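You operate a simulated robot arm through the tools that you are given. There is no shell and no other tool.

The job below is to be done with a simulated robot arm. You get a single attempt, and the scene is never put back.

JOB
Frost is coming: empty the watering can into the tub, turn the tap off and cap it.
Fine: put the can back; the green foam cap goes down over the blue knob. Set down upright: watering can.

It is judged by the outcome, as a careful person would: the job done as asked, and still so three seconds after it is handed in. It fails if anything else is knocked over, pushed out of place, dropped, spilled or broken. Lids that push on must go on centred and level and be pressed home; caps that screw on are set level and turned clockwise until they are tight.

ROBOT AND FRAMES
A 6-joint arm with a fingered hand, fixed in place. Base frame: the origin is at the foot of the arm, x ahead of it, y to its left, z up; the work surface is at about z = 0.655. Readings come in m, rad, newtons and seconds.
With the tool pointing down near the work surface it reaches from about 0.1 to 0.72 m from the base axis. Its first joint turns from -2.007 to 2.007 rad. Payload 4 kg.
The TCP is the grasp point between the finger pads, 0.026 m short of the fingertips. In the tool frame z runs along the fingers and y along their closing line. Largest opening 0.164 m; the body of the gripper starts 0.073 m behind the TCP. The gripper is a hand of 5 fingers: y runs from the thumb to the fingers, the wrist lies at [0, 0, -0.239] in the tool frame, and closing takes about 1.5 s.
Orientation is that of the tool frame in the base frame, as [roll, pitch, yaw] about the fixed x, y, z axes, in that order (R = Rz(yaw) Ry(pitch) Rx(roll)). With the fingers straight down and closing along the base's y, the tool's x points along the base's -x, its y along +y and its z along -z.

CONTROLS
- The arm moves only by the tool step_arm. Its argument "series" is a list of rows, each a list of 3 entries, a list of its own where there are three numbers: the turn, a rotation vector about the tool's x, y, z in rad, then the shift along the tool's x, y, z in m, then the finger opening in m, from 0 to 0.164. In form: [[[rx, ry, rz], [x, y, z], jaw], ...]. A call has 1 to 20 rows; each row is the pose to reach, as a shift and turn from the pose commanded when the call began, along the tool's axes at that moment. A row lasts 0.2 s, in which the tool goes at most 0.05 m and 0.15 rad; a call with a longer step from one row to the next is refused whole, and so is a gripper value outside its range. A pose out of reach is approached as far as the arm can. The call stops where the force on the tool passes 40 N (or 10 N more than at its start, if that is more) or the arm is blocked; 0.2 s more then pass. Each finger travels about 0.045 m/s and halts on what it meets, pressing with about 33 N; the grip force reading is that of the motor and also rises with nothing between the fingers. The clock runs only during rows and for 0.2 s after the last one: add rows that repeat a pose to give the fingers time. The reply holds the time, the measured pose of the TCP, the force on the tool along the base axes, the opening and the grip force, in the units named above and with some noise, with the torque about the TCP (base axes, N m) and any sound that the robot's microphone picked up.
- Cameras (640 x 400 px; columns grow to the right, rows downward): "scene" is fixed at [0.051, -0.5015, 1.4796]; the picture's right is [-0.39, -0.92, 0.00], its down [-0.70, 0.29, -0.65] and it looks along [0.60, -0.25, -0.76] (base axes); focal length 214 px, centre (320, 200). "wrist" rides on the gripper at [0.051, -0.07, -0.093] in the tool frame; the picture's right is [0.81, 0.59, 0.00], its down [-0.43, 0.59, -0.68] and it looks along [-0.40, 0.55, 0.74] (tool axes); focal length 270 px, centre (320, 200). There is no depth. A picture from a camera that has moved, and an enlarged one, comes with that camera's place and axes in the base frame and with its lens.
- capture(camera): a new picture of that camera. The clock stands still meanwhile.
- raise_lower(by): slides the trunk up (or, below 0, down) by that many m; the arm rides with it, the base frame stays. It gives what a move gives, with no picture.
- hand_shape(shape): the hand has 5 fingers and takes this shape, open, in about a second: jaw (thumb against the fingers, like two jaws); tri (thumb and two fingers); tip (a fingertip pinch); poke (one finger out to press); point (the index stretched); flat (the hand flat); cup (the hand cupped); fist (a fist). The gripper value then closes the fingers along that shape, each until it touches; the sizes above hold for jaw. It gives what a move gives, with no picture.
- close_up(camera, box): a new picture of the part [left, top, right, bottom] of that camera's present view, enlarged. The clock stands still meanwhile.
- hand_in(): hands the job in; it is judged then, once.

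Nothing tells you positions but the pictures and the camera data. Unless the task says otherwise, let go and move clear before handing in.

The tools are called after "Request:" as a command line: name --argument value ..., lists and objects as JSON in quotes. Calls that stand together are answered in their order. step_arm: Moves the arm, as the interface text tells. Its arguments: {"type":"object","properties":{"series":{"type":"array"}},"required":["series"]} The other tools are called the same way: raise_lower (by) slides the trunk up or down; hand_shape (shape) gives the hand a shape; capture (camera) takes a picture; close_up (camera, box) takes an enlarged picture of a part of a camera's view; hand_in () hands the job in.

At the start:

```text
time_s: 0.0
tool_pos: [0.4632, -0.2326, 1.402]
tool_rot: [-3.139, 0.007, 3.141]
force: [0.2, -0.4, 0.2]
ft_torque: [0.01, 0.01, -0.02]
gripper_width: 0.164
grasp_force: 0.1
shape: jaw
trunk travel left (down, up): [-0.842, 0.148]
```

scene: 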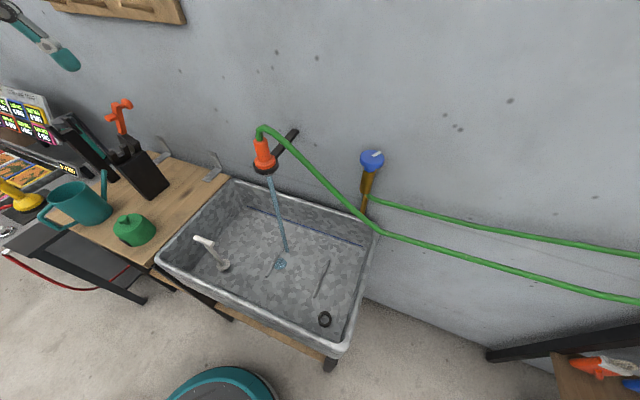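
wrist: 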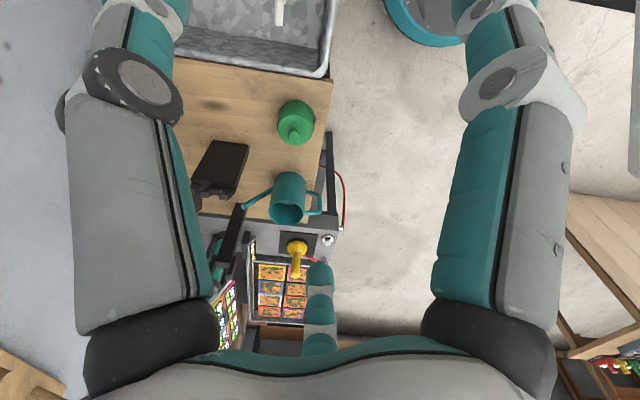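

I see a bench on the left with a teal watering can and a green foam cap, a galvanized tub with water running from a hose, and a tap with a blue knob on the wall. I'll look closer before moving.

Request:
close_up --camera "scene" --box '[0, 130, 200, 255]'

Request:
close_up --camera "scene" --box '[300, 120, 460, 220]'

Request:
close_up --camera "scene" --box '[150, 120, 400, 276]'

Request:
close_up --camera "wrist" --box '[180, 80, 360, 260]'

```text
3.20 times, centred on (100, 192) of scene
camera zoom: at [0.051, -0.5015, 1.4796], right [-0.39, -0.92, 0.0], down [-0.7, 0.29, -0.65], along [0.6, -0.25, -0.76], focal length 686 px, centre (1024, 224)
```

zoom: 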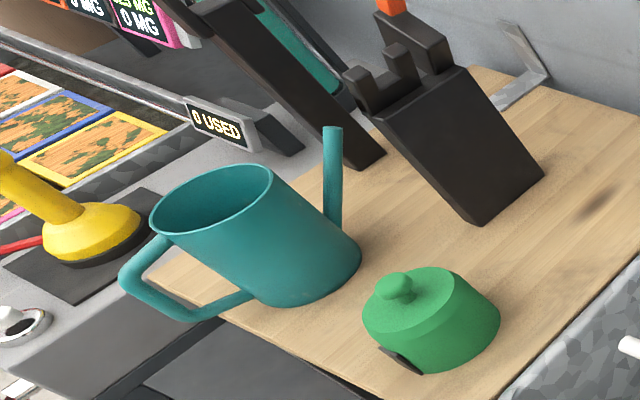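

```text
4.00 times, centred on (380, 170) of scene
camera zoom: at [0.051, -0.5015, 1.4796], right [-0.39, -0.92, 0.0], down [-0.7, 0.29, -0.65], along [0.6, -0.25, -0.76], focal length 858 px, centre (80, 320)
```

zoom: 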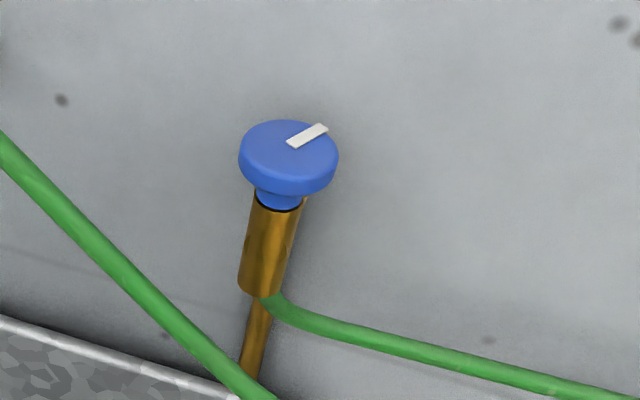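

```text
2.56 times, centred on (275, 198) of scene
camera zoom: at [0.051, -0.5015, 1.4796], right [-0.39, -0.92, 0.0], down [-0.7, 0.29, -0.65], along [0.6, -0.25, -0.76], focal length 549 px, centre (435, 205)
```

zoom: 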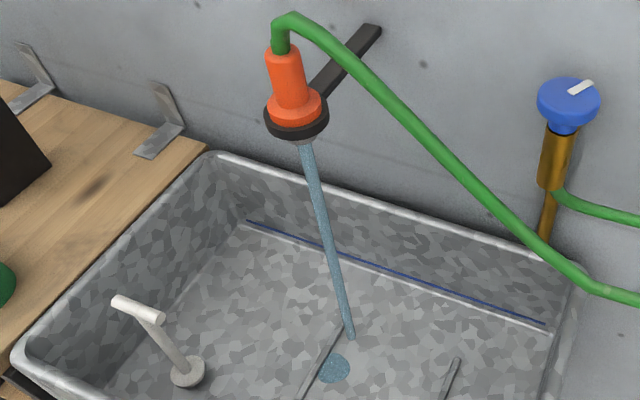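

```text
2.22 times, centred on (270, 170) of wrist
camera zoom: at [0.4105, -0.3012, 1.4948], right [-0.81, 0.59, -0.01], down [0.43, 0.6, 0.68], along [0.4, 0.55, -0.74], focal length 601 px, centre (431, 267)
```

zoom: 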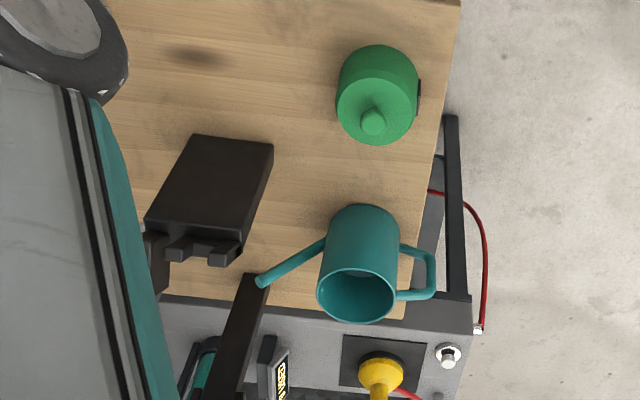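

The can sits on the bench at about (0.78, 0.05, bench z≈0.88), the green cap is near (0.64, -0.09), and the tap knob is near (0.35, -0.75, 1.18). I'll turn the wrist in place so its camera faces the tub and tap, which gives me a second view for triangulation.

Request:
step_arm --series '[[[0, 0, 0.14], [0, 0, 0], 0.164], [[0, 0, 0.28], [0, 0, 0], 0.164], [[0, 0, 0.42], [0, 0, 0], 0.164], [[0, 0, 0.56], [0, 0, 0], 0.164], [[0, 0, 0.7], [0, 0, 0], 0.164], [[0, 0, 0.84], [0, 0, 0], 0.164], [[0, 0, 0.98], [0, 0, 0], 0.164], [[0, 0, 1.12], [0, 0, 0], 0.164], [[0, 0, 1.26], [0, 0, 0], 0.164], [[0, 0, 1.4], [0, 0, 0], 0.164], [[0, 0, 1.54], [0, 0, 0], 0.164], [[0, 0, 1.68], [0, 0, 0], 0.164], [[0, 0, 1.68], [0, 0, 0], 0.164]]'

Request:
capture --camera "wrist"

Request:
capture --camera "scene"

```text
time_s: 2.8
tool_pos: [0.4623, -0.2323, 1.4009]
tool_rot: [3.138, 0.001, 1.459]
force: [-1.0, -0.1, -0.5]
ft_torque: [0.01, 0.03, 0.05]
gripper_width: 0.1638
grasp_force: 0.1
shape: jaw
trunk travel left (down, up): [-0.842, 0.148]
```

```text
taken
camera wrist: at [0.3972, -0.1737, 1.4938], right [0.67, 0.74, 0.0], down [0.54, -0.49, 0.68], along [0.5, -0.46, -0.73], focal length 270 px, centre (320, 200)
```

wrist: 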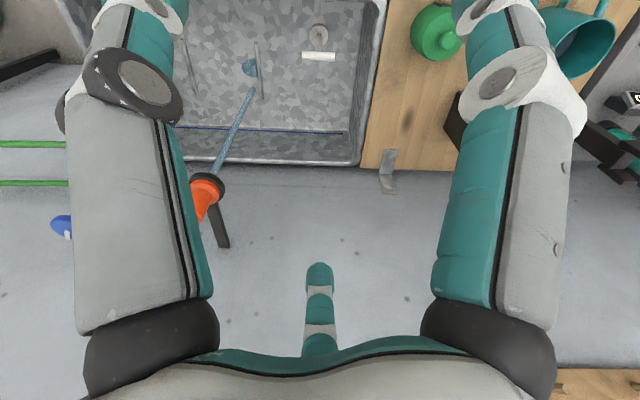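

```text
taken
```

scene: 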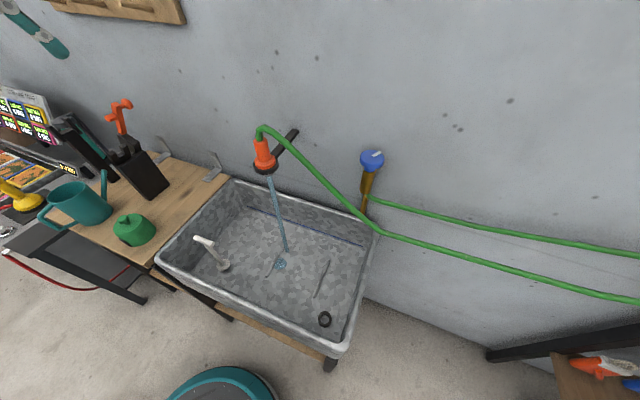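

The two views put the tap knob at about (0.355, -0.753, 1.18), and the wall runs at roughly 45° to the base axes. While still up in free air, I'll check that the wrist can reach the orientations needed for pouring, starting with a further yaw.

Request:
step_arm --series '[[[0, 0, 0.14], [0, 0, 0], 0.164], [[0, 0, 0.28], [0, 0, 0], 0.164], [[0, 0, 0.42], [0, 0, 0], 0.164], [[0, 0, 0.56], [0, 0, 0], 0.164], [[0, 0, 0.7], [0, 0, 0], 0.164], [[0, 0, 0.84], [0, 0, 0], 0.164], [[0, 0, 0.98], [0, 0, 0], 0.164], [[0, 0, 1.12], [0, 0, 0], 0.164], [[0, 0, 1.26], [0, 0, 0], 0.164], [[0, 0, 1.4], [0, 0, 0], 0.164], [[0, 0, 1.54], [0, 0, 0], 0.164], [[0, 0, 1.68], [0, 0, 0], 0.164], [[0, 0, 1.82], [0, 0, 0], 0.164], [[0, 0, 1.96], [0, 0, 0], 0.164], [[0, 0, 2.1], [0, 0, 0], 0.164], [[0, 0, 2.24], [0, 0, 0], 0.164], [[0, 0, 2.24], [0, 0, 0], 0.164]]'

Request:
capture --camera "wrist"

```text
time_s: 6.4
tool_pos: [0.4623, -0.2323, 1.4016]
tool_rot: [-3.14, -0.005, -0.78]
force: [-0.2, -0.2, -0.1]
ft_torque: [-0.01, -0.02, 0.02]
gripper_width: 0.1637
grasp_force: 0.0
shape: jaw
trunk travel left (down, up): [-0.842, 0.148]
```

```text
taken
camera wrist: at [0.5454, -0.2172, 1.4951], right [0.16, -0.99, 0.0], down [-0.73, -0.12, 0.67], along [-0.66, -0.11, -0.74], focal length 270 px, centre (320, 200)
```

wrist: 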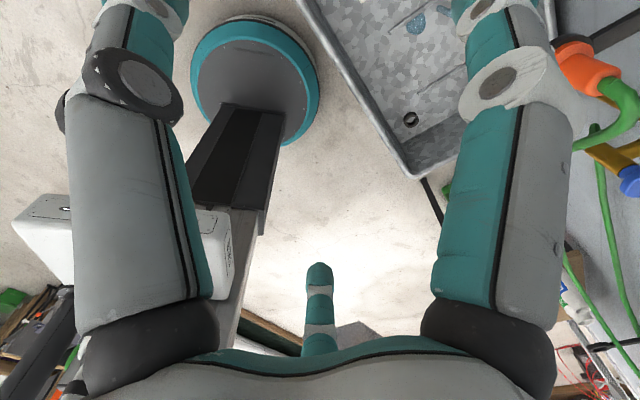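

The yaw range is fine. Next I'll test the pouring tilt in free air.

Request:
step_arm --series '[[[0, 0.14, 0], [0, 0, 0], 0.164], [[0, 0.28, 0], [0, 0, 0], 0.164], [[0, 0.42, 0], [0, 0, 0], 0.164], [[0, 0.56, 0], [0, 0, 0], 0.164], [[0, 0.7, 0], [0, 0, 0], 0.164], [[0, 0.84, 0], [0, 0, 0], 0.164], [[0, 0.98, 0], [0, 0, 0], 0.164], [[0, 1.12, 0], [0, 0, 0], 0.164], [[0, 1.26, 0], [0, 0, 0], 0.164], [[0, 1.4, 0], [0, 0, 0], 0.164], [[0, 1.54, 0], [0, 0, 0], 0.164], [[0, 1.68, 0], [0, 0, 0], 0.164], [[0, 1.82, 0], [0, 0, 0], 0.164], [[0, 1.96, 0], [0, 0, 0], 0.164], [[0, 1.96, 0], [0, 0, 0], 0.164]]'

Request:
capture --camera "wrist"

Request:
capture --camera "scene"

```text
time_s: 9.6
tool_pos: [0.5064, -0.2629, 1.4279]
tool_rot: [3.132, -1.086, -0.76]
force: [0.3, 0.1, 0.5]
ft_torque: [-0.02, 0.01, 0.03]
gripper_width: 0.1638
grasp_force: 0.0
shape: jaw
out of reach, approached as far as the arm can: row 5, 6, 7, 8, 9, 10, 11, 12, 13, 14, 15
trunk travel left (down, up): [-0.842, 0.148]
```

```text
taken
camera wrist: at [0.5103, -0.1719, 1.5153], right [-0.14, -0.68, 0.72], down [-0.99, 0.13, -0.07], along [-0.05, -0.72, -0.69], focal length 270 px, centre (320, 200)
```

wrist: 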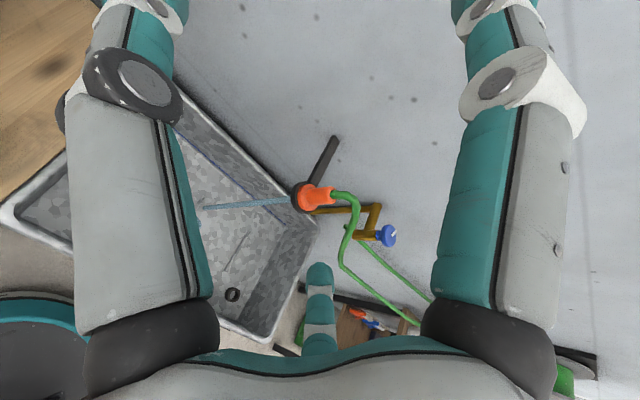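

```text
taken
```

scene: 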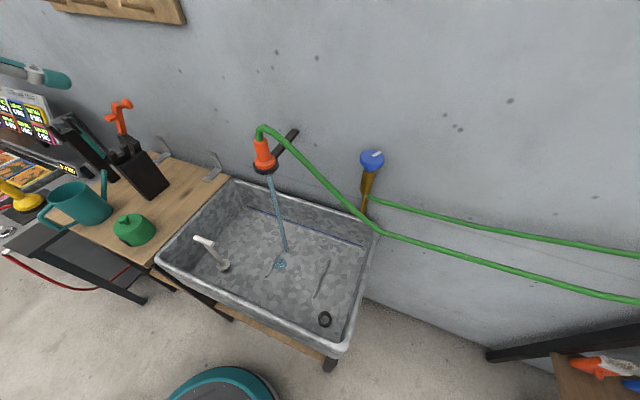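

The tilt only reached about 62° here, so I'll check how the commanded pose behaves before exploring further.

Request:
step_arm --series '[[[0, 0, 0], [0, 0, 0], 0.164]]'

```text
time_s: 10.0
tool_pos: [0.5058, -0.263, 1.4275]
tool_rot: [3.134, -1.088, -0.76]
force: [-0.2, 0.1, -0.2]
ft_torque: [-0.02, -0.02, -0.01]
gripper_width: 0.1638
grasp_force: 0.0
shape: jaw
trunk travel left (down, up): [-0.842, 0.148]
```

The commanded pose resets to the one achieved, which is good. I'll move further out toward the wall, still high up, and see whether the tilt completes.

Request:
step_arm --series '[[[0, 0, 0], [0.0186, 0, 0.0354], 0.164], [[0, 0, 0], [0.0373, 0, 0.0708], 0.164], [[0, 0, 0], [0.0466, 0, 0.0885], 0.164], [[0, 0.14, 0], [0.0466, 0, 0.0885], 0.164], [[0, 0.28, 0], [0.0466, 0, 0.0885], 0.164], [[0, 0.42, 0], [0.0466, 0, 0.0885], 0.164], [[0, 0.56, 0], [0.0466, 0, 0.0885], 0.164], [[0, 0.7, 0], [0.0466, 0, 0.0885], 0.164], [[0, 0.84, 0], [0.0466, 0, 0.0885], 0.164], [[0, 0.84, 0], [0.0466, 0, 0.0885], 0.164]]'

```text
time_s: 12.2
tool_pos: [0.5794, -0.338, 1.4468]
tool_rot: [3.129, -1.127, -0.754]
force: [-0.1, 0.7, -0.1]
ft_torque: [0.01, 0.03, -0.02]
gripper_width: 0.1638
grasp_force: 0.1
shape: jaw
out of reach, approached as far as the arm can: row 4, 5, 6, 7, 8, 9, 10
trunk travel left (down, up): [-0.842, 0.148]
```

The tilt seems limited by arm posture, and a higher TCP relative to the trunk should help. I'll back off a little and lower the trunk, then test again.

Request:
step_arm --series '[[[0, 0, 0], [-0.0172, 0, -0.0361], 0.164], [[0, 0, 0], [-0.0344, 0, -0.0722], 0.164], [[0, 0, 0], [-0.0515, 0, -0.1084], 0.164], [[0, 0, 0], [-0.0515, 0, -0.1084], 0.164]]'

Request:
raise_lower --by -0.25

Request:
capture --camera "scene"

Request:
capture --camera "wrist"

```text
time_s: 13.2
tool_pos: [0.5096, -0.2709, 1.4458]
tool_rot: [3.127, -1.126, -0.753]
force: [-0.5, 0.5, 0.7]
ft_torque: [0.01, -0.02, 0.03]
gripper_width: 0.164
grasp_force: 0.0
shape: jaw
out of reach, approached as far as the arm can: row 3, 4
trunk travel left (down, up): [-0.842, 0.148]
```

```text
time_s: 15.8
tool_pos: [0.5111, -0.2711, 1.197]
tool_rot: [3.127, -1.126, -0.752]
force: [0.3, -0.5, 0.2]
ft_torque: [-0.02, -0.05, 0.03]
gripper_width: 0.1639
grasp_force: 0.0
shape: jaw
trunk travel left (down, up): [-0.592, 0.398]
```

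```text
taken
```

scene: 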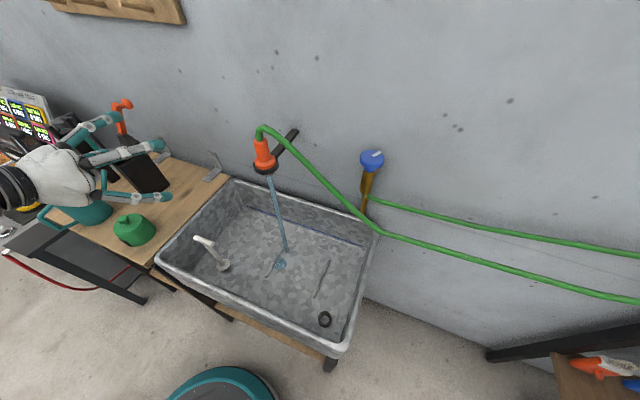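

```text
taken
camera wrist: at [0.5125, -0.1776, 1.2826], right [-0.15, -0.66, 0.73], down [-0.99, 0.12, -0.09], along [-0.03, -0.74, -0.67], focal length 270 px, centre (320, 200)
```

wrist: 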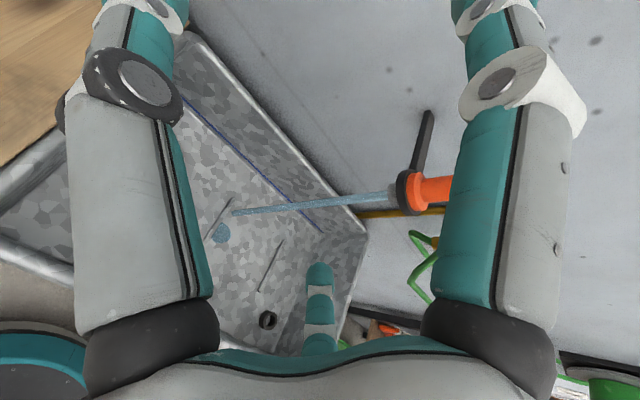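

The hand is now visible at the left. I'll raise the TCP relative to the lowered trunk and check whether the tilt gets further.

Request:
step_arm --series '[[[0, 0, 0], [0.0406, 0, -0.0193], 0.164], [[0, 0, 0], [0.0812, 0, -0.0386], 0.164], [[0, 0, 0], [0.1218, 0, -0.058], 0.164], [[0, 0, 0], [0.1625, 0, -0.0772], 0.164], [[0, 0.14, 0], [0.1625, 0, -0.0772], 0.164], [[0, 0.28, 0], [0.1625, 0, -0.0772], 0.164], [[0, 0.42, 0], [0.1625, 0, -0.0772], 0.164], [[0, 0.56, 0], [0.1625, 0, -0.0772], 0.164], [[0, 0.7, 0], [0.1625, 0, -0.0772], 0.164], [[0, 0.84, 0], [0.1625, 0, -0.0772], 0.164], [[0, 0.84, 0], [0.1625, 0, -0.0772], 0.164]]'

Request:
capture --camera "scene"

```text
time_s: 18.2
tool_pos: [0.5422, -0.2898, 1.4252]
tool_rot: [2.914, -1.503, -0.534]
force: [-0.2, -0.1, 0.9]
ft_torque: [0.01, -0.01, 0.01]
gripper_width: 0.1638
grasp_force: 0.1
shape: jaw
out of reach, approached as far as the arm can: row 1, 2, 3, 4, 5, 6, 7, 8, 9, 10, 11
trunk travel left (down, up): [-0.592, 0.398]
```

```text
taken
```

scene: 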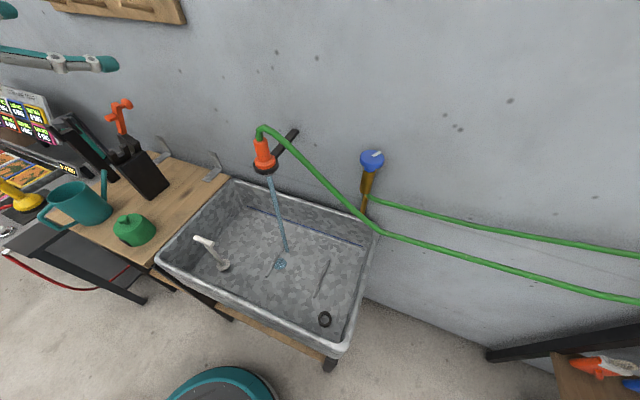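

With more relative height the tilt reached 86°. I'll lower the trunk further with the arm in this posture and check clearance.

Request:
raise_lower --by -0.25

Request:
capture --camera "scene"

Request:
capture --camera "wrist"

```text
time_s: 20.8
tool_pos: [0.5451, -0.2915, 1.1731]
tool_rot: [2.895, -1.489, -0.511]
force: [0.9, -0.1, 0.3]
ft_torque: [0.01, 0.0, 0.0]
gripper_width: 0.1639
grasp_force: 0.0
shape: jaw
trunk travel left (down, up): [-0.342, 0.648]
```

```text
taken
```

scene: 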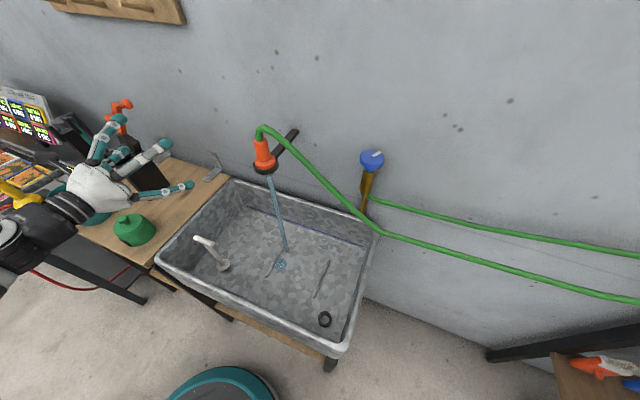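

```text
taken
camera wrist: at [0.5267, -0.1792, 1.2292], right [-0.35, -0.46, 0.82], down [-0.93, 0.05, -0.36], along [0.13, -0.89, -0.44], focal length 270 px, centre (320, 200)
```

wrist: 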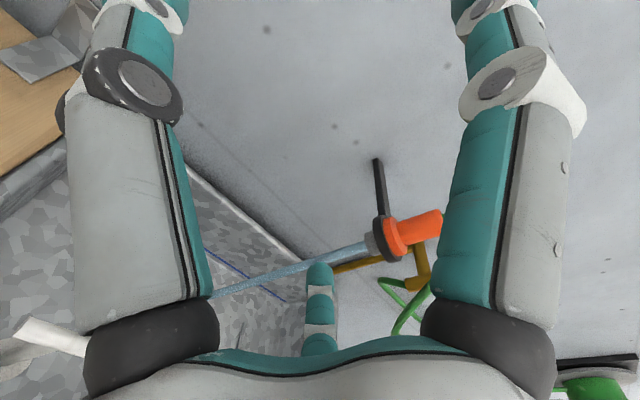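

Request:
step_arm --series '[[[0, 0.12, 0], [0, 0, 0], 0.164], [[0, 0.24, 0], [0, 0, 0], 0.164], [[0, 0.36, 0], [0, 0, 0], 0.164], [[0, 0.36, 0], [0.05, 0, 0], 0.164], [[0, 0.36, 0], [0.1, 0, 0], 0.164], [[0, 0.36, 0], [0.1, 0, 0], 0.164]]'

```text
time_s: 22.2
tool_pos: [0.5333, -0.2949, 1.2787]
tool_rot: [0.346, -1.467, 2.046]
force: [0.7, -0.5, -0.2]
ft_torque: [0.03, 0.02, -0.01]
gripper_width: 0.1639
grasp_force: 0.1
shape: jaw
out of reach, approached as far as the arm can: row 1, 2, 3, 4, 5, 6
trunk travel left (down, up): [-0.342, 0.648]
```

Tilt is now about 96°, which is enough to empty the can, and more relative height should allow more. I'll lower the trunk again and try a pose closer to the real pouring spot.

Request:
raise_lower --by -0.2

Request:
step_arm --series '[[[0, 0, 0], [0, 0, 0.04], 0.164], [[0, 0.1, 0], [0, 0, 0.08], 0.164], [[0, 0.2, 0], [0, 0, 0.08], 0.164], [[0, 0.2, 0], [0, 0, 0.08], 0.164]]'

Request:
capture --camera "scene"

```text
time_s: 23.1
tool_pos: [0.5421, -0.2997, 1.0119]
tool_rot: [2.604, -1.27, -0.204]
force: [-1.3, 0.7, -0.3]
ft_torque: [0.02, 0.02, 0.04]
gripper_width: 0.1639
grasp_force: 0.0
shape: jaw
trunk travel left (down, up): [-0.306, 0.684]
stopped: the arm was blocked; the commanded pose is now the measured one
```

```text
time_s: 24.1
tool_pos: [0.6082, -0.3415, 1.0277]
tool_rot: [2.568, -1.304, -0.084]
force: [-0.2, -0.2, -0.9]
ft_torque: [0.03, 0.05, -0.02]
gripper_width: 0.1639
grasp_force: 0.1
shape: jaw
out of reach, approached as far as the arm can: row 1, 2, 3, 4
trunk travel left (down, up): [-0.306, 0.684]
```

```text
taken
```

scene: 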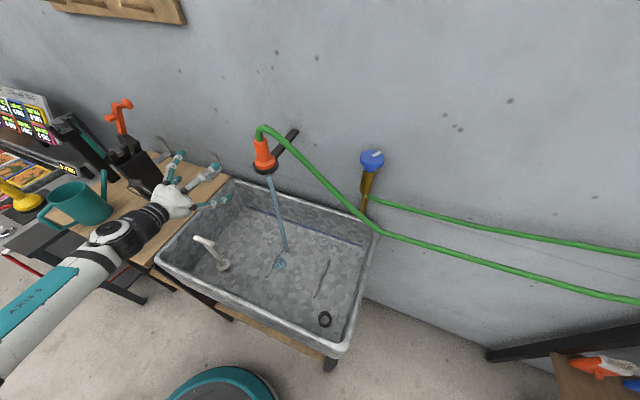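

The trunk was blocked partway and the arm posture changed, so I need to see what it touched before moving again.

Request:
capture --camera "wrist"

Request:
close_up --camera "scene" --box '[0, 130, 250, 330]'

```text
taken
camera wrist: at [0.5894, -0.2309, 1.0874], right [-0.13, -0.48, 0.86], down [-0.98, -0.05, -0.18], along [0.13, -0.87, -0.47], focal length 270 px, centre (320, 200)
```

wrist: 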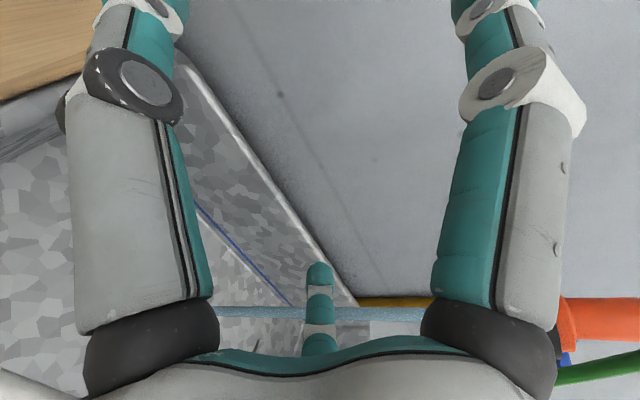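

```text
2.00 times, centred on (125, 230) of scene
camera zoom: at [0.051, -0.5015, 1.4796], right [-0.39, -0.92, 0.0], down [-0.7, 0.29, -0.65], along [0.6, -0.25, -0.76], focal length 429 px, centre (710, 140)
```

zoom: 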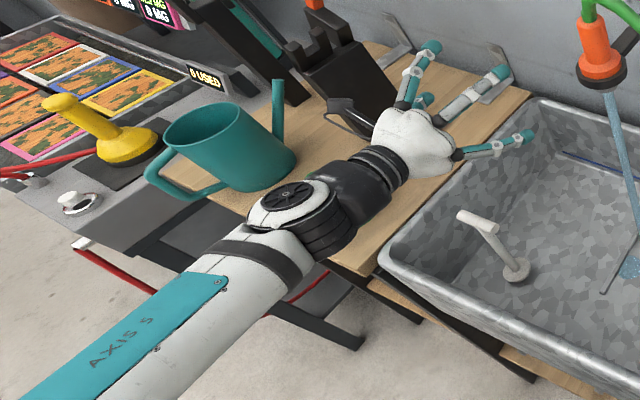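

The wrist is hiding the green cap in this view; I don't think it was touched, since the wrist is at about (0.43, -0.20, 1.08). I'll raise the trunk to clear everything and check the cap and can.

Request:
raise_lower --by 0.2

Request:
capture --camera "scene"

```text
time_s: 26.2
tool_pos: [0.6072, -0.3415, 1.2273]
tool_rot: [2.567, -1.302, -0.085]
force: [0.5, -0.6, -0.3]
ft_torque: [-0.01, 0.02, 0.01]
gripper_width: 0.1639
grasp_force: 0.1
shape: jaw
trunk travel left (down, up): [-0.506, 0.484]
```

```text
taken
```

scene: 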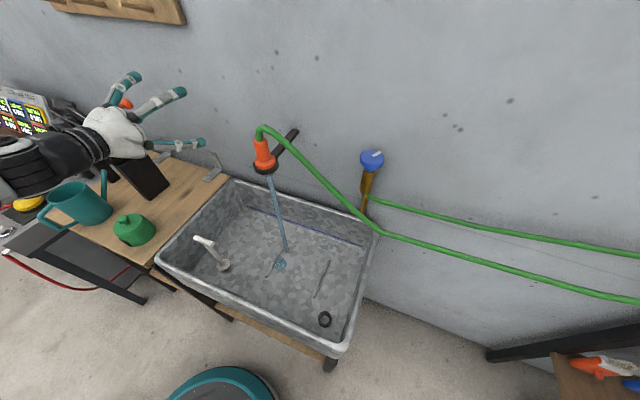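

The cap, can and everything else are undisturbed. I'll bring the tool back to pointing straight down over clear space.

Request:
step_arm --series '[[[0.0027, -0.1349, 0.0217], [-0.0025, -0.0021, -0.0122], 0.164], [[0.0053, -0.2698, 0.0435], [-0.005, -0.0042, -0.0244], 0.164], [[0.008, -0.4047, 0.0652], [-0.0075, -0.0062, -0.0366], 0.164], [[0.0107, -0.5396, 0.087], [-0.01, -0.0083, -0.0488], 0.164], [[0.0134, -0.6745, 0.1087], [-0.0126, -0.0104, -0.061], 0.164], [[0.016, -0.8094, 0.1304], [-0.0151, -0.0125, -0.0732], 0.164], [[0.0187, -0.9443, 0.1522], [-0.0176, -0.0146, -0.0854], 0.164], [[0.0214, -1.0792, 0.1739], [-0.0201, -0.0166, -0.0976], 0.164], [[0.024, -1.2141, 0.1957], [-0.0226, -0.0187, -0.1098], 0.164], [[0.0267, -1.349, 0.2174], [-0.0251, -0.0208, -0.122], 0.164], [[0.0267, -1.349, 0.2174], [-0.0251, -0.0208, -0.122], 0.164]]'

Request:
capture --camera "scene"

```text
time_s: 28.6
tool_pos: [0.4959, -0.2415, 1.087]
tool_rot: [-3.123, -0.061, -0.785]
force: [-0.4, 0.1, -0.3]
ft_torque: [0.0, 0.03, -0.02]
gripper_width: 0.1639
grasp_force: 0.0
shape: jaw
out of reach, approached as far as the arm can: row 1, 8, 9, 10, 11
trunk travel left (down, up): [-0.506, 0.484]
```

```text
taken
```

scene: 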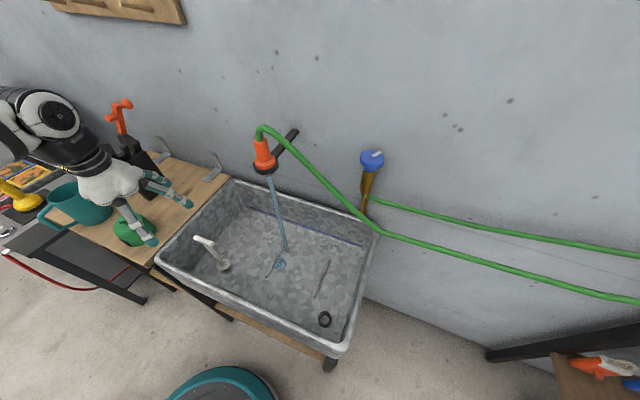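

The pose settled lower, but the scene is still clear. Now I'll spin the tool back to the yaw for grasping the can, with the fingers closing along the wall direction.

Request:
step_arm --series '[[[0, 0, -0.145], [0, 0, 0], 0.164], [[0, 0, -0.29], [0, 0, 0], 0.164], [[0, 0, -0.435], [0, 0, 0], 0.164], [[0, 0, -0.58], [0, 0, 0], 0.164], [[0, 0, -0.725], [0, 0, 0], 0.164], [[0, 0, -0.87], [0, 0, 0], 0.164], [[0, 0, -1.015], [0, 0, 0], 0.164], [[0, 0, -1.16], [0, 0, 0], 0.164], [[0, 0, -1.305], [0, 0, 0], 0.164], [[0, 0, -1.45], [0, 0, 0], 0.164], [[0, 0, -1.595], [0, 0, 0], 0.164], [[0, 0, -1.74], [0, 0, 0], 0.164], [[0, 0, -1.885], [0, 0, 0], 0.164], [[0, 0, -2.03], [0, 0, 0], 0.164], [[0, 0, -2.175], [0, 0, 0], 0.164], [[0, 0, -2.32], [0, 0, 0], 0.164], [[0, 0, -2.465], [0, 0, 0], 0.164], [[0, 0, -2.61], [0, 0, 0], 0.164], [[0, 0, -2.755], [0, 0, 0], 0.164], [[0, 0, -2.755], [0, 0, 0], 0.164]]'

Request:
capture --camera "wrist"

Request:
capture --camera "scene"

```text
time_s: 32.8
tool_pos: [0.4984, -0.241, 1.088]
tool_rot: [3.1, 0.055, 1.971]
force: [0.5, 0.7, -1.1]
ft_torque: [0.0, -0.02, 0.0]
gripper_width: 0.1639
grasp_force: 0.0
shape: jaw
trunk travel left (down, up): [-0.506, 0.484]
```

```text
taken
camera wrist: at [0.4082, -0.2191, 1.1749], right [0.22, 0.97, -0.02], down [0.68, -0.14, 0.72], along [0.7, -0.17, -0.69], focal length 270 px, centre (320, 200)
```

wrist: 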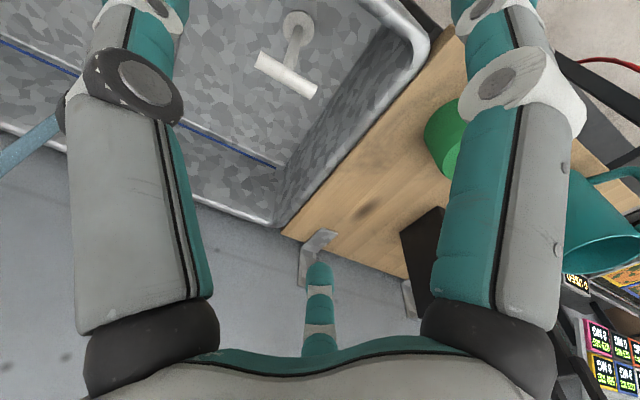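

```text
taken
```

scene: 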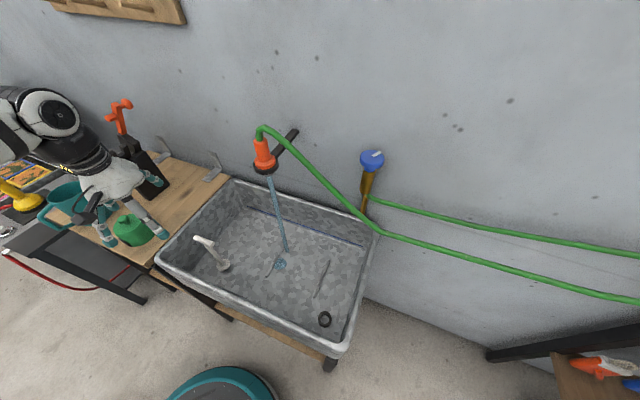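

The yaw is now 113°. I'll raise the trunk slightly, then move partway toward a pre-grasp pose beside and above the can, leaning the tool toward the wall.

Request:
raise_lower --by 0.06

Request:
step_arm --series '[[[-0.0054, -0.0369, -0.0384], [0.022, 0.0342, 0.001], 0.164], [[-0.0107, -0.0737, -0.0767], [0.0441, 0.0683, 0.002], 0.164], [[-0.0161, -0.1106, -0.1151], [0.0661, 0.1025, 0.003], 0.164], [[-0.0215, -0.1474, -0.1535], [0.0881, 0.1366, 0.004], 0.164], [[-0.0269, -0.1843, -0.1919], [0.1102, 0.1708, 0.005], 0.164], [[-0.0322, -0.2211, -0.2302], [0.1322, 0.205, 0.0061], 0.164], [[-0.0322, -0.2211, -0.2302], [0.1322, 0.205, 0.0061], 0.164]]'

Request:
capture --camera "wrist"

Request:
capture --camera "scene"

```text
time_s: 33.8
tool_pos: [0.4991, -0.2413, 1.1468]
tool_rot: [3.101, 0.054, 1.971]
force: [-0.5, -0.5, -0.3]
ft_torque: [-0.04, 0.02, 0.0]
gripper_width: 0.1639
grasp_force: 0.1
shape: jaw
trunk travel left (down, up): [-0.566, 0.424]
```

```text
time_s: 35.4
tool_pos: [0.6364, -0.0415, 1.1434]
tool_rot: [3.105, 0.286, 2.195]
force: [-1.4, -0.6, 0.5]
ft_torque: [0.0, 0.02, 0.02]
gripper_width: 0.1641
grasp_force: 0.0
shape: jaw
trunk travel left (down, up): [-0.566, 0.424]
```

```text
taken
camera wrist: at [0.5328, -0.0237, 1.217], right [0.02, 0.98, -0.21], down [0.59, 0.16, 0.79], along [0.81, -0.14, -0.57], focal length 270 px, centre (320, 200)
```

wrist: 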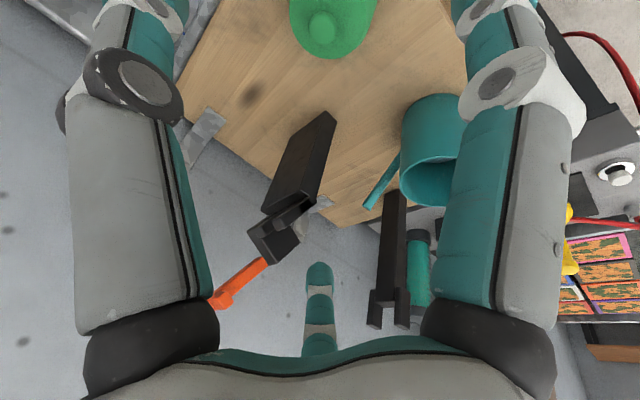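

```text
taken
```

scene: 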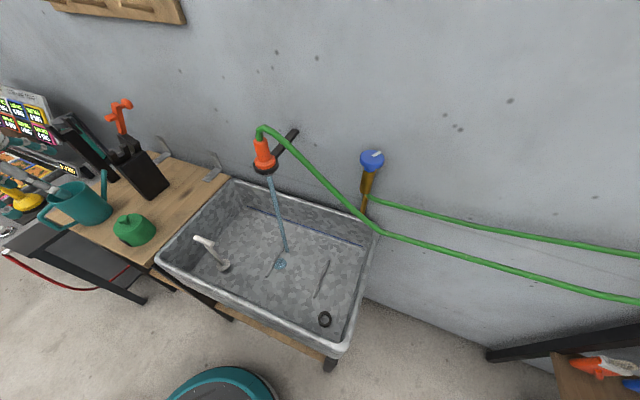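

I now have a nearer view of the can and cap, so I'll zoom in to refine their positions.

Request:
close_up --camera "wrist" --box '[340, 60, 500, 240]'

Request:
close_up --camera "wrist" --box '[260, 0, 420, 100]'

Request:
close_up --camera "scene" --box '[30, 160, 180, 254]'

```text
2.22 times, centred on (420, 150) of wrist
camera zoom: at [0.5328, -0.0237, 1.217], right [0.02, 0.98, -0.21], down [0.59, 0.16, 0.79], along [0.81, -0.14, -0.57], focal length 601 px, centre (98, 311)
```

zoom: 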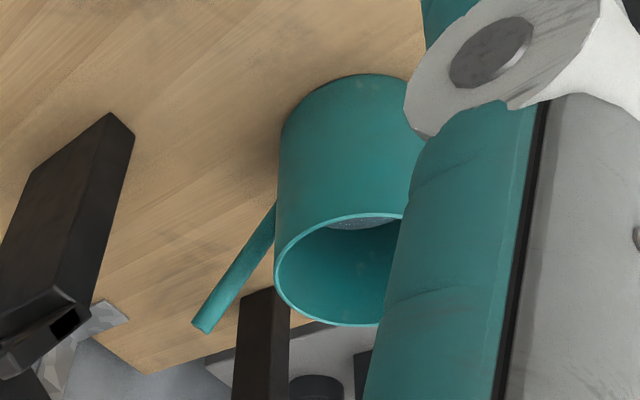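

```text
4.00 times, centred on (340, 50) of wrist
camera zoom: at [0.5328, -0.0237, 1.217], right [0.02, 0.98, -0.21], down [0.59, 0.16, 0.79], along [0.81, -0.14, -0.57], focal length 1081 px, centre (240, 800)
```

zoom: 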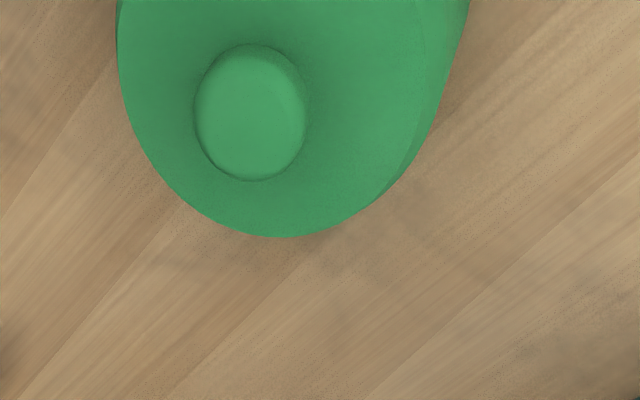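

```text
4.26 times, centred on (105, 207) of scene
camera zoom: at [0.051, -0.5015, 1.4796], right [-0.39, -0.92, 0.0], down [-0.7, 0.29, -0.65], along [0.6, -0.25, -0.76], focal length 913 px, centre (1235, 170)
```

zoom: 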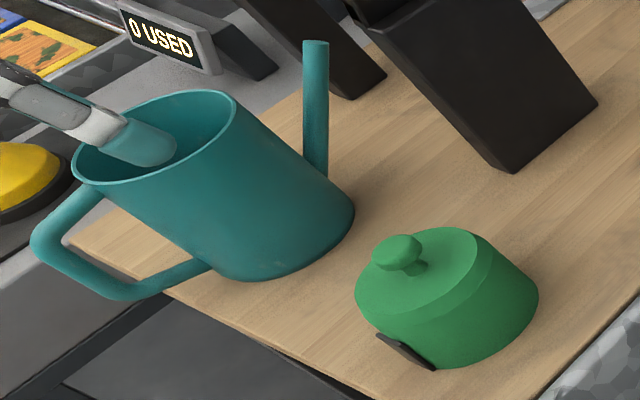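

The can's rim centre is at (0.797, 0.067, 0.974), its spout tip at (0.895, -0.009, 0.962), and I can see water inside. Before grasping I'll close the fingers partway in free air to see how this hand actually moves.

Request:
step_arm --series '[[[0, 0, 0], [0, 0, 0], 0.08], [[0, 0, 0], [0, 0, 0], 0.08], [[0, 0, 0], [0, 0, 0], 0.08], [[0, 0, 0], [0, 0, 0], 0.08], [[0, 0, 0], [0, 0, 0], 0.08], [[0, 0, 0], [0, 0, 0], 0.08]]'

Request:
capture --camera "wrist"

Request:
capture --camera "scene"

```text
time_s: 36.8
tool_pos: [0.6369, -0.0399, 1.144]
tool_rot: [3.105, 0.284, 2.196]
force: [0.2, -0.1, 0.0]
ft_torque: [-0.01, -0.02, 0.01]
gripper_width: 0.0806
grasp_force: 0.1
shape: jaw
trunk travel left (down, up): [-0.566, 0.424]
```

```text
taken
camera wrist: at [0.5327, -0.024, 1.217], right [0.02, 0.98, -0.21], down [0.59, 0.16, 0.79], along [0.81, -0.14, -0.57], focal length 270 px, centre (320, 200)
```

wrist: 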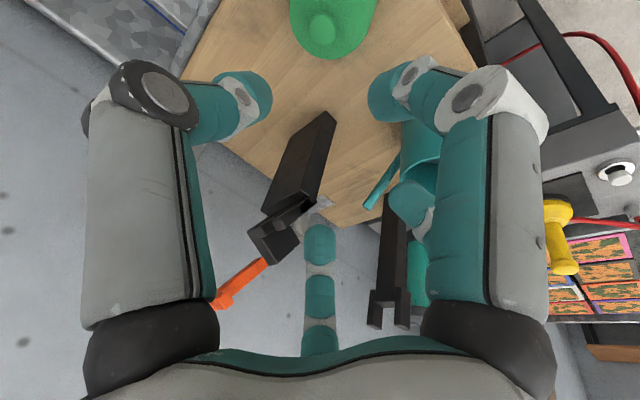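

```text
taken
```

scene: 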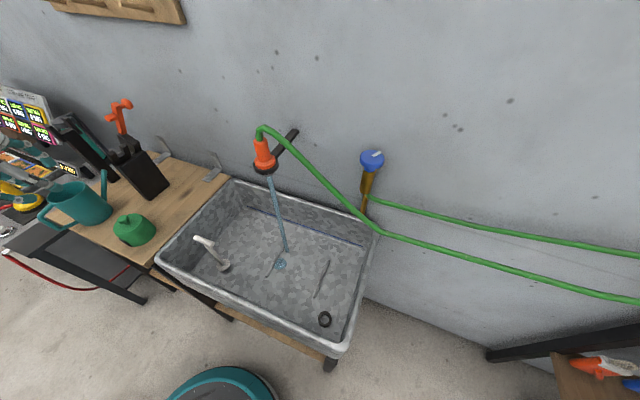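

The hand closes as five fingers arranged radially around the tool axis. I'll try the "tri" shape, with the thumb and two fingers opposed, which could pass either side of the handle and spout.

Request:
hand_shape --shape "tri"

Request:
capture --camera "wrist"

Request:
step_arm --series '[[[0, 0, 0], [0, 0, 0], 0.09], [[0, 0, 0], [0, 0, 0], 0.09], [[0, 0, 0], [0, 0, 0], 0.09], [[0, 0, 0], [0, 0, 0], 0.09], [[0, 0, 0], [0, 0, 0], 0.09], [[0, 0, 0], [0, 0, 0], 0.09]]'

Request:
capture --camera "wrist"

```text
time_s: 37.7
tool_pos: [0.6372, -0.0416, 1.1439]
tool_rot: [3.103, 0.284, 2.194]
force: [0.3, -0.4, -0.3]
ft_torque: [-0.02, -0.01, 0.02]
gripper_width: 0.164
grasp_force: 0.0
shape: tri
trunk travel left (down, up): [-0.566, 0.424]
```

```text
taken
camera wrist: at [0.5326, -0.024, 1.217], right [0.02, 0.98, -0.21], down [0.59, 0.16, 0.79], along [0.81, -0.14, -0.57], focal length 270 px, centre (320, 200)
```

wrist: 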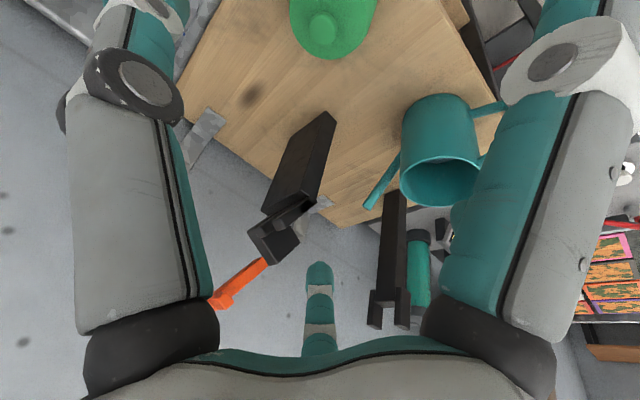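

```text
time_s: 39.1
tool_pos: [0.6366, -0.0407, 1.1435]
tool_rot: [3.106, 0.285, 2.196]
force: [0.5, 0.2, -0.7]
ft_torque: [-0.04, 0.03, -0.06]
gripper_width: 0.0906
grasp_force: 0.0
shape: tri
trunk travel left (down, up): [-0.566, 0.424]
```

```text
taken
camera wrist: at [0.5326, -0.024, 1.217], right [0.02, 0.98, -0.21], down [0.59, 0.16, 0.79], along [0.81, -0.14, -0.57], focal length 270 px, centre (320, 200)
```

wrist: 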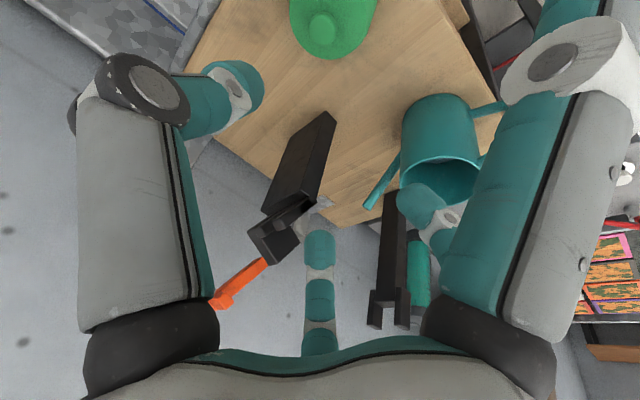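

"Tri" splays the two unused fingers outward, while the thumb and the other two oppose each other. I'll go back to jaw for compactness and test how far the arm reaches above the can with only a small lean, staying well above it.

Request:
hand_shape --shape "jaw"

Request:
step_arm --series '[[[-0.0092, 0.0162, -0.0648], [0.0013, 0.0383, 0.0101], 0.164], [[-0.0183, 0.0323, -0.1295], [0.0026, 0.0765, 0.0202], 0.164], [[-0.0275, 0.0485, -0.1943], [0.004, 0.1148, 0.0302], 0.164], [[-0.0366, 0.0646, -0.259], [0.0053, 0.153, 0.0403], 0.164], [[-0.0458, 0.0808, -0.3238], [0.0066, 0.1913, 0.0504], 0.164], [[-0.0458, 0.0808, -0.3238], [0.0066, 0.1913, 0.0504], 0.164]]'

Request:
capture --camera "wrist"

Request:
capture --camera "scene"

```text
time_s: 40.0
tool_pos: [0.6384, -0.0422, 1.1435]
tool_rot: [3.106, 0.285, 2.196]
force: [-0.1, 1.0, 0.3]
ft_torque: [-0.01, 0.01, 0.04]
gripper_width: 0.1642
grasp_force: 0.0
shape: jaw
trunk travel left (down, up): [-0.566, 0.424]
```

```text
time_s: 41.4
tool_pos: [0.769, 0.0627, 1.0733]
tool_rot: [3.138, 0.213, 2.531]
force: [0.6, 0.6, 0.4]
ft_torque: [0.01, 0.0, 0.03]
gripper_width: 0.1639
grasp_force: 0.1
shape: jaw
out of reach, approached as far as the arm can: row 4, 5, 6
trunk travel left (down, up): [-0.566, 0.424]
```

```text
taken
camera wrist: at [0.6717, 0.044, 1.1541], right [-0.31, 0.94, -0.17], down [0.57, 0.33, 0.76], along [0.76, 0.14, -0.63], focal length 270 px, centre (320, 200)
```

wrist: 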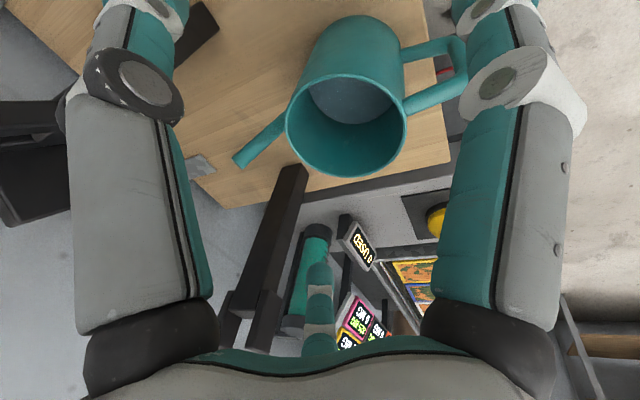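

```text
taken
```

scene: 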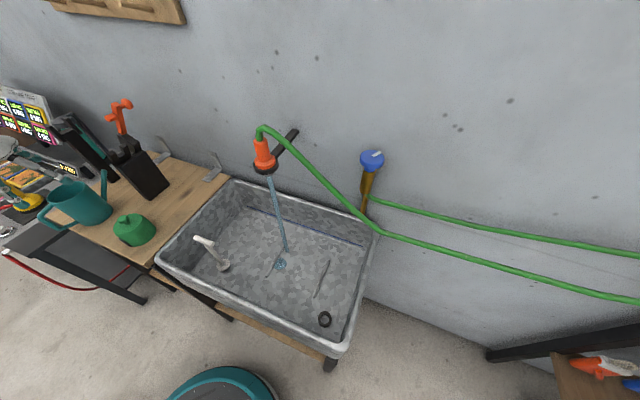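

The arm reaches slightly further out at lower relative heights, so a higher trunk should help. This view of the can is excellent, so I'll zoom in to measure it accurately.

Request:
close_up --camera "wrist" --box '[220, 0, 480, 190]'

```text
2.11 times, centred on (350, 95) of wrist
camera zoom: at [0.6717, 0.044, 1.1541], right [-0.31, 0.94, -0.17], down [0.57, 0.33, 0.76], along [0.76, 0.14, -0.63], focal length 569 px, centre (257, 421)
```

zoom: 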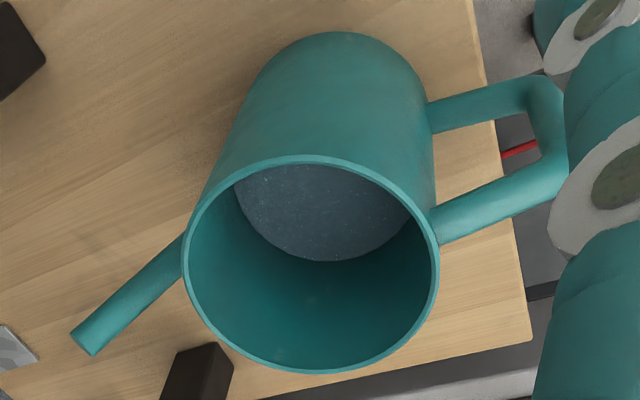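

The can's axis is at about (0.797, 0.071), with radius ~0.048, the rim at z≈0.974 and water about half deep. I'll raise the trunk so the arm reaches downward and outward from above, which should extend its reach.

Request:
raise_lower --by 0.22

Request:
step_arm --series '[[[0, 0, 0], [0, 0, 0.045], 0.164], [[0, 0, 0], [0, 0, 0.09], 0.164], [[0, 0, 0], [0, 0, 0.135], 0.164], [[0, 0, 0], [0, 0, 0.17], 0.164], [[0, 0, 0], [0, 0, 0.17], 0.164]]'

```text
time_s: 43.8
tool_pos: [0.7707, 0.061, 1.2932]
tool_rot: [3.138, 0.213, 2.532]
force: [1.0, -0.1, -0.4]
ft_torque: [0.0, 0.02, 0.02]
gripper_width: 0.1639
grasp_force: 0.1
shape: jaw
trunk travel left (down, up): [-0.786, 0.204]
```

```text
time_s: 45.0
tool_pos: [0.8003, 0.0375, 1.1259]
tool_rot: [3.136, 0.215, 2.53]
force: [-0.2, 0.2, 0.0]
ft_torque: [0.0, -0.01, 0.0]
gripper_width: 0.1639
grasp_force: 0.1
shape: jaw
trunk travel left (down, up): [-0.786, 0.204]
```

Reach improves with the higher trunk. I'll raise it a bit more and bring the tool vertical directly above the can, still well clear of the rim.

Request:
raise_lower --by 0.15

Request:
step_arm --series '[[[0, 0.053, 0], [0.0146, 0.0063, 0.0419], 0.164], [[0, 0.106, 0], [0.0292, 0.0126, 0.0837], 0.164], [[0, 0.159, 0], [0.0438, 0.0189, 0.1256], 0.164], [[0, 0.212, 0], [0.0584, 0.0252, 0.1675], 0.164], [[0, 0.212, 0], [0.0584, 0.0252, 0.1675], 0.164]]'

Request:
capture --camera "wrist"

Request:
capture --camera "scene"

```text
time_s: 46.7
tool_pos: [0.7988, 0.0396, 1.2755]
tool_rot: [3.138, 0.214, 2.532]
force: [0.2, 0.3, 0.8]
ft_torque: [-0.01, -0.02, 0.0]
gripper_width: 0.1639
grasp_force: 0.1
shape: jaw
trunk travel left (down, up): [-0.936, 0.054]
```

```text
time_s: 47.9
tool_pos: [0.8015, 0.0742, 1.0997]
tool_rot: [3.138, 0.003, 2.53]
force: [-0.7, -0.3, 0.3]
ft_torque: [0.0, -0.03, 0.03]
gripper_width: 0.1641
grasp_force: 0.1
shape: jaw
trunk travel left (down, up): [-0.936, 0.054]
```

```text
taken
camera wrist: at [0.7179, 0.0457, 1.192], right [-0.33, 0.95, 0.0], down [0.69, 0.24, 0.68], along [0.64, 0.22, -0.73], focal length 270 px, centre (320, 200)
```

wrist: 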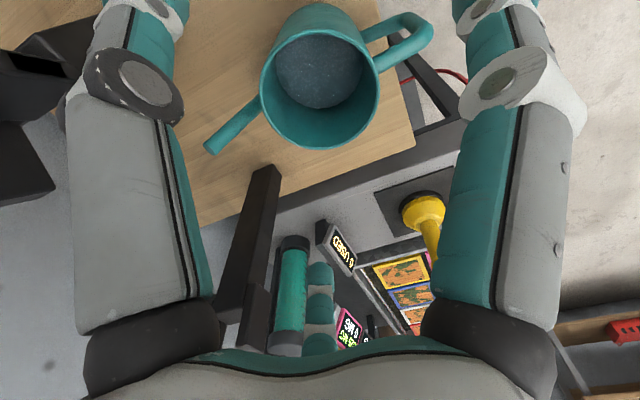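

```text
taken
```

scene: 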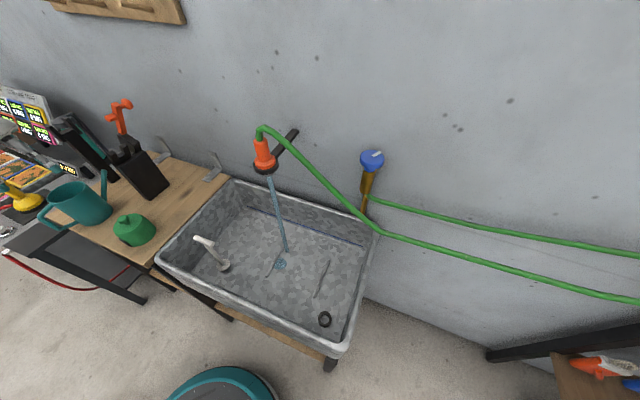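

A vertical tool pose above the can is reachable. I'll zoom in to fine-tune the centring before descending.

Request:
close_up --camera "wrist" --box '[190, 0, 450, 160]'

```text
2.46 times, centred on (320, 80) of wrist
camera zoom: at [0.7179, 0.0457, 1.192], right [-0.33, 0.95, 0.0], down [0.69, 0.24, 0.68], along [0.64, 0.22, -0.73], focal length 665 px, centre (320, 495)
```

zoom: 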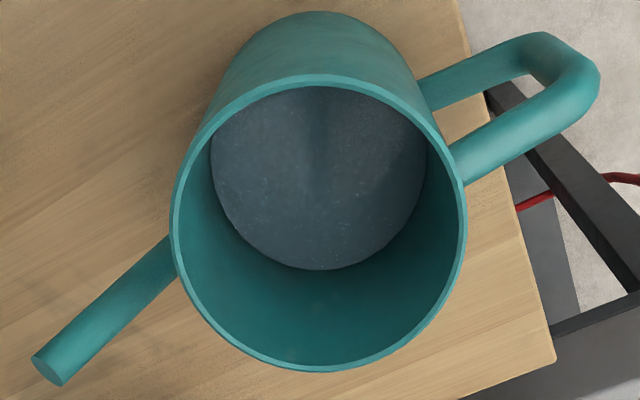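

The TCP is centred over the can to within about 3 mm. I'll narrow the fingers to 0.13 and descend partway.

Request:
step_arm --series '[[[0, 0, 0], [0, 0, 0], 0.13], [[0, 0, 0], [0, 0, 0], 0.13], [[0, 0, 0], [0, 0, 0.03], 0.13], [[0, 0, 0], [0, 0, 0.06], 0.13], [[0, 0, 0], [0, 0, 0.085], 0.13], [[0, 0, 0], [0, 0, 0.085], 0.13]]'

Request:
capture --camera "wrist"

Request:
close_up --camera "scene" --box '[0, 110, 200, 255]'

```text
time_s: 49.3
tool_pos: [0.7977, 0.0736, 1.0167]
tool_rot: [3.138, 0.003, 2.53]
force: [0.2, 0.7, -1.3]
ft_torque: [0.03, 0.01, -0.03]
gripper_width: 0.1306
grasp_force: 0.0
shape: jaw
trunk travel left (down, up): [-0.936, 0.054]
```

```text
taken
camera wrist: at [0.7153, 0.0463, 1.1085], right [-0.33, 0.95, 0.0], down [0.69, 0.24, 0.68], along [0.64, 0.22, -0.73], focal length 270 px, centre (320, 200)
```

wrist: 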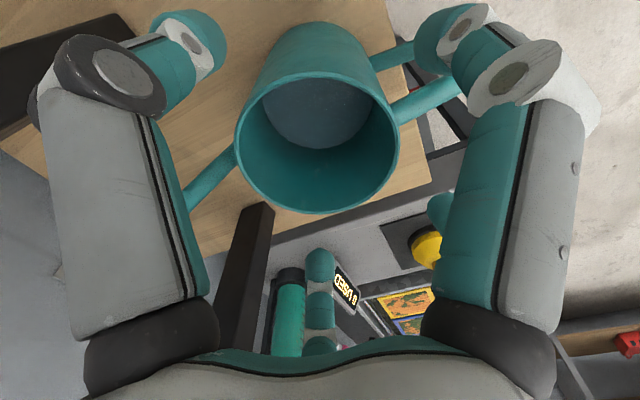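

```text
2.76 times, centred on (100, 182) of scene
camera zoom: at [0.051, -0.5015, 1.4796], right [-0.39, -0.92, 0.0], down [-0.7, 0.29, -0.65], along [0.6, -0.25, -0.76], focal length 592 px, centre (927, 248)
```

zoom: 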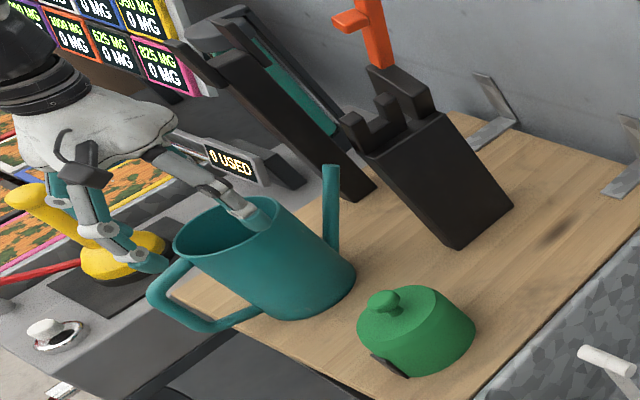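

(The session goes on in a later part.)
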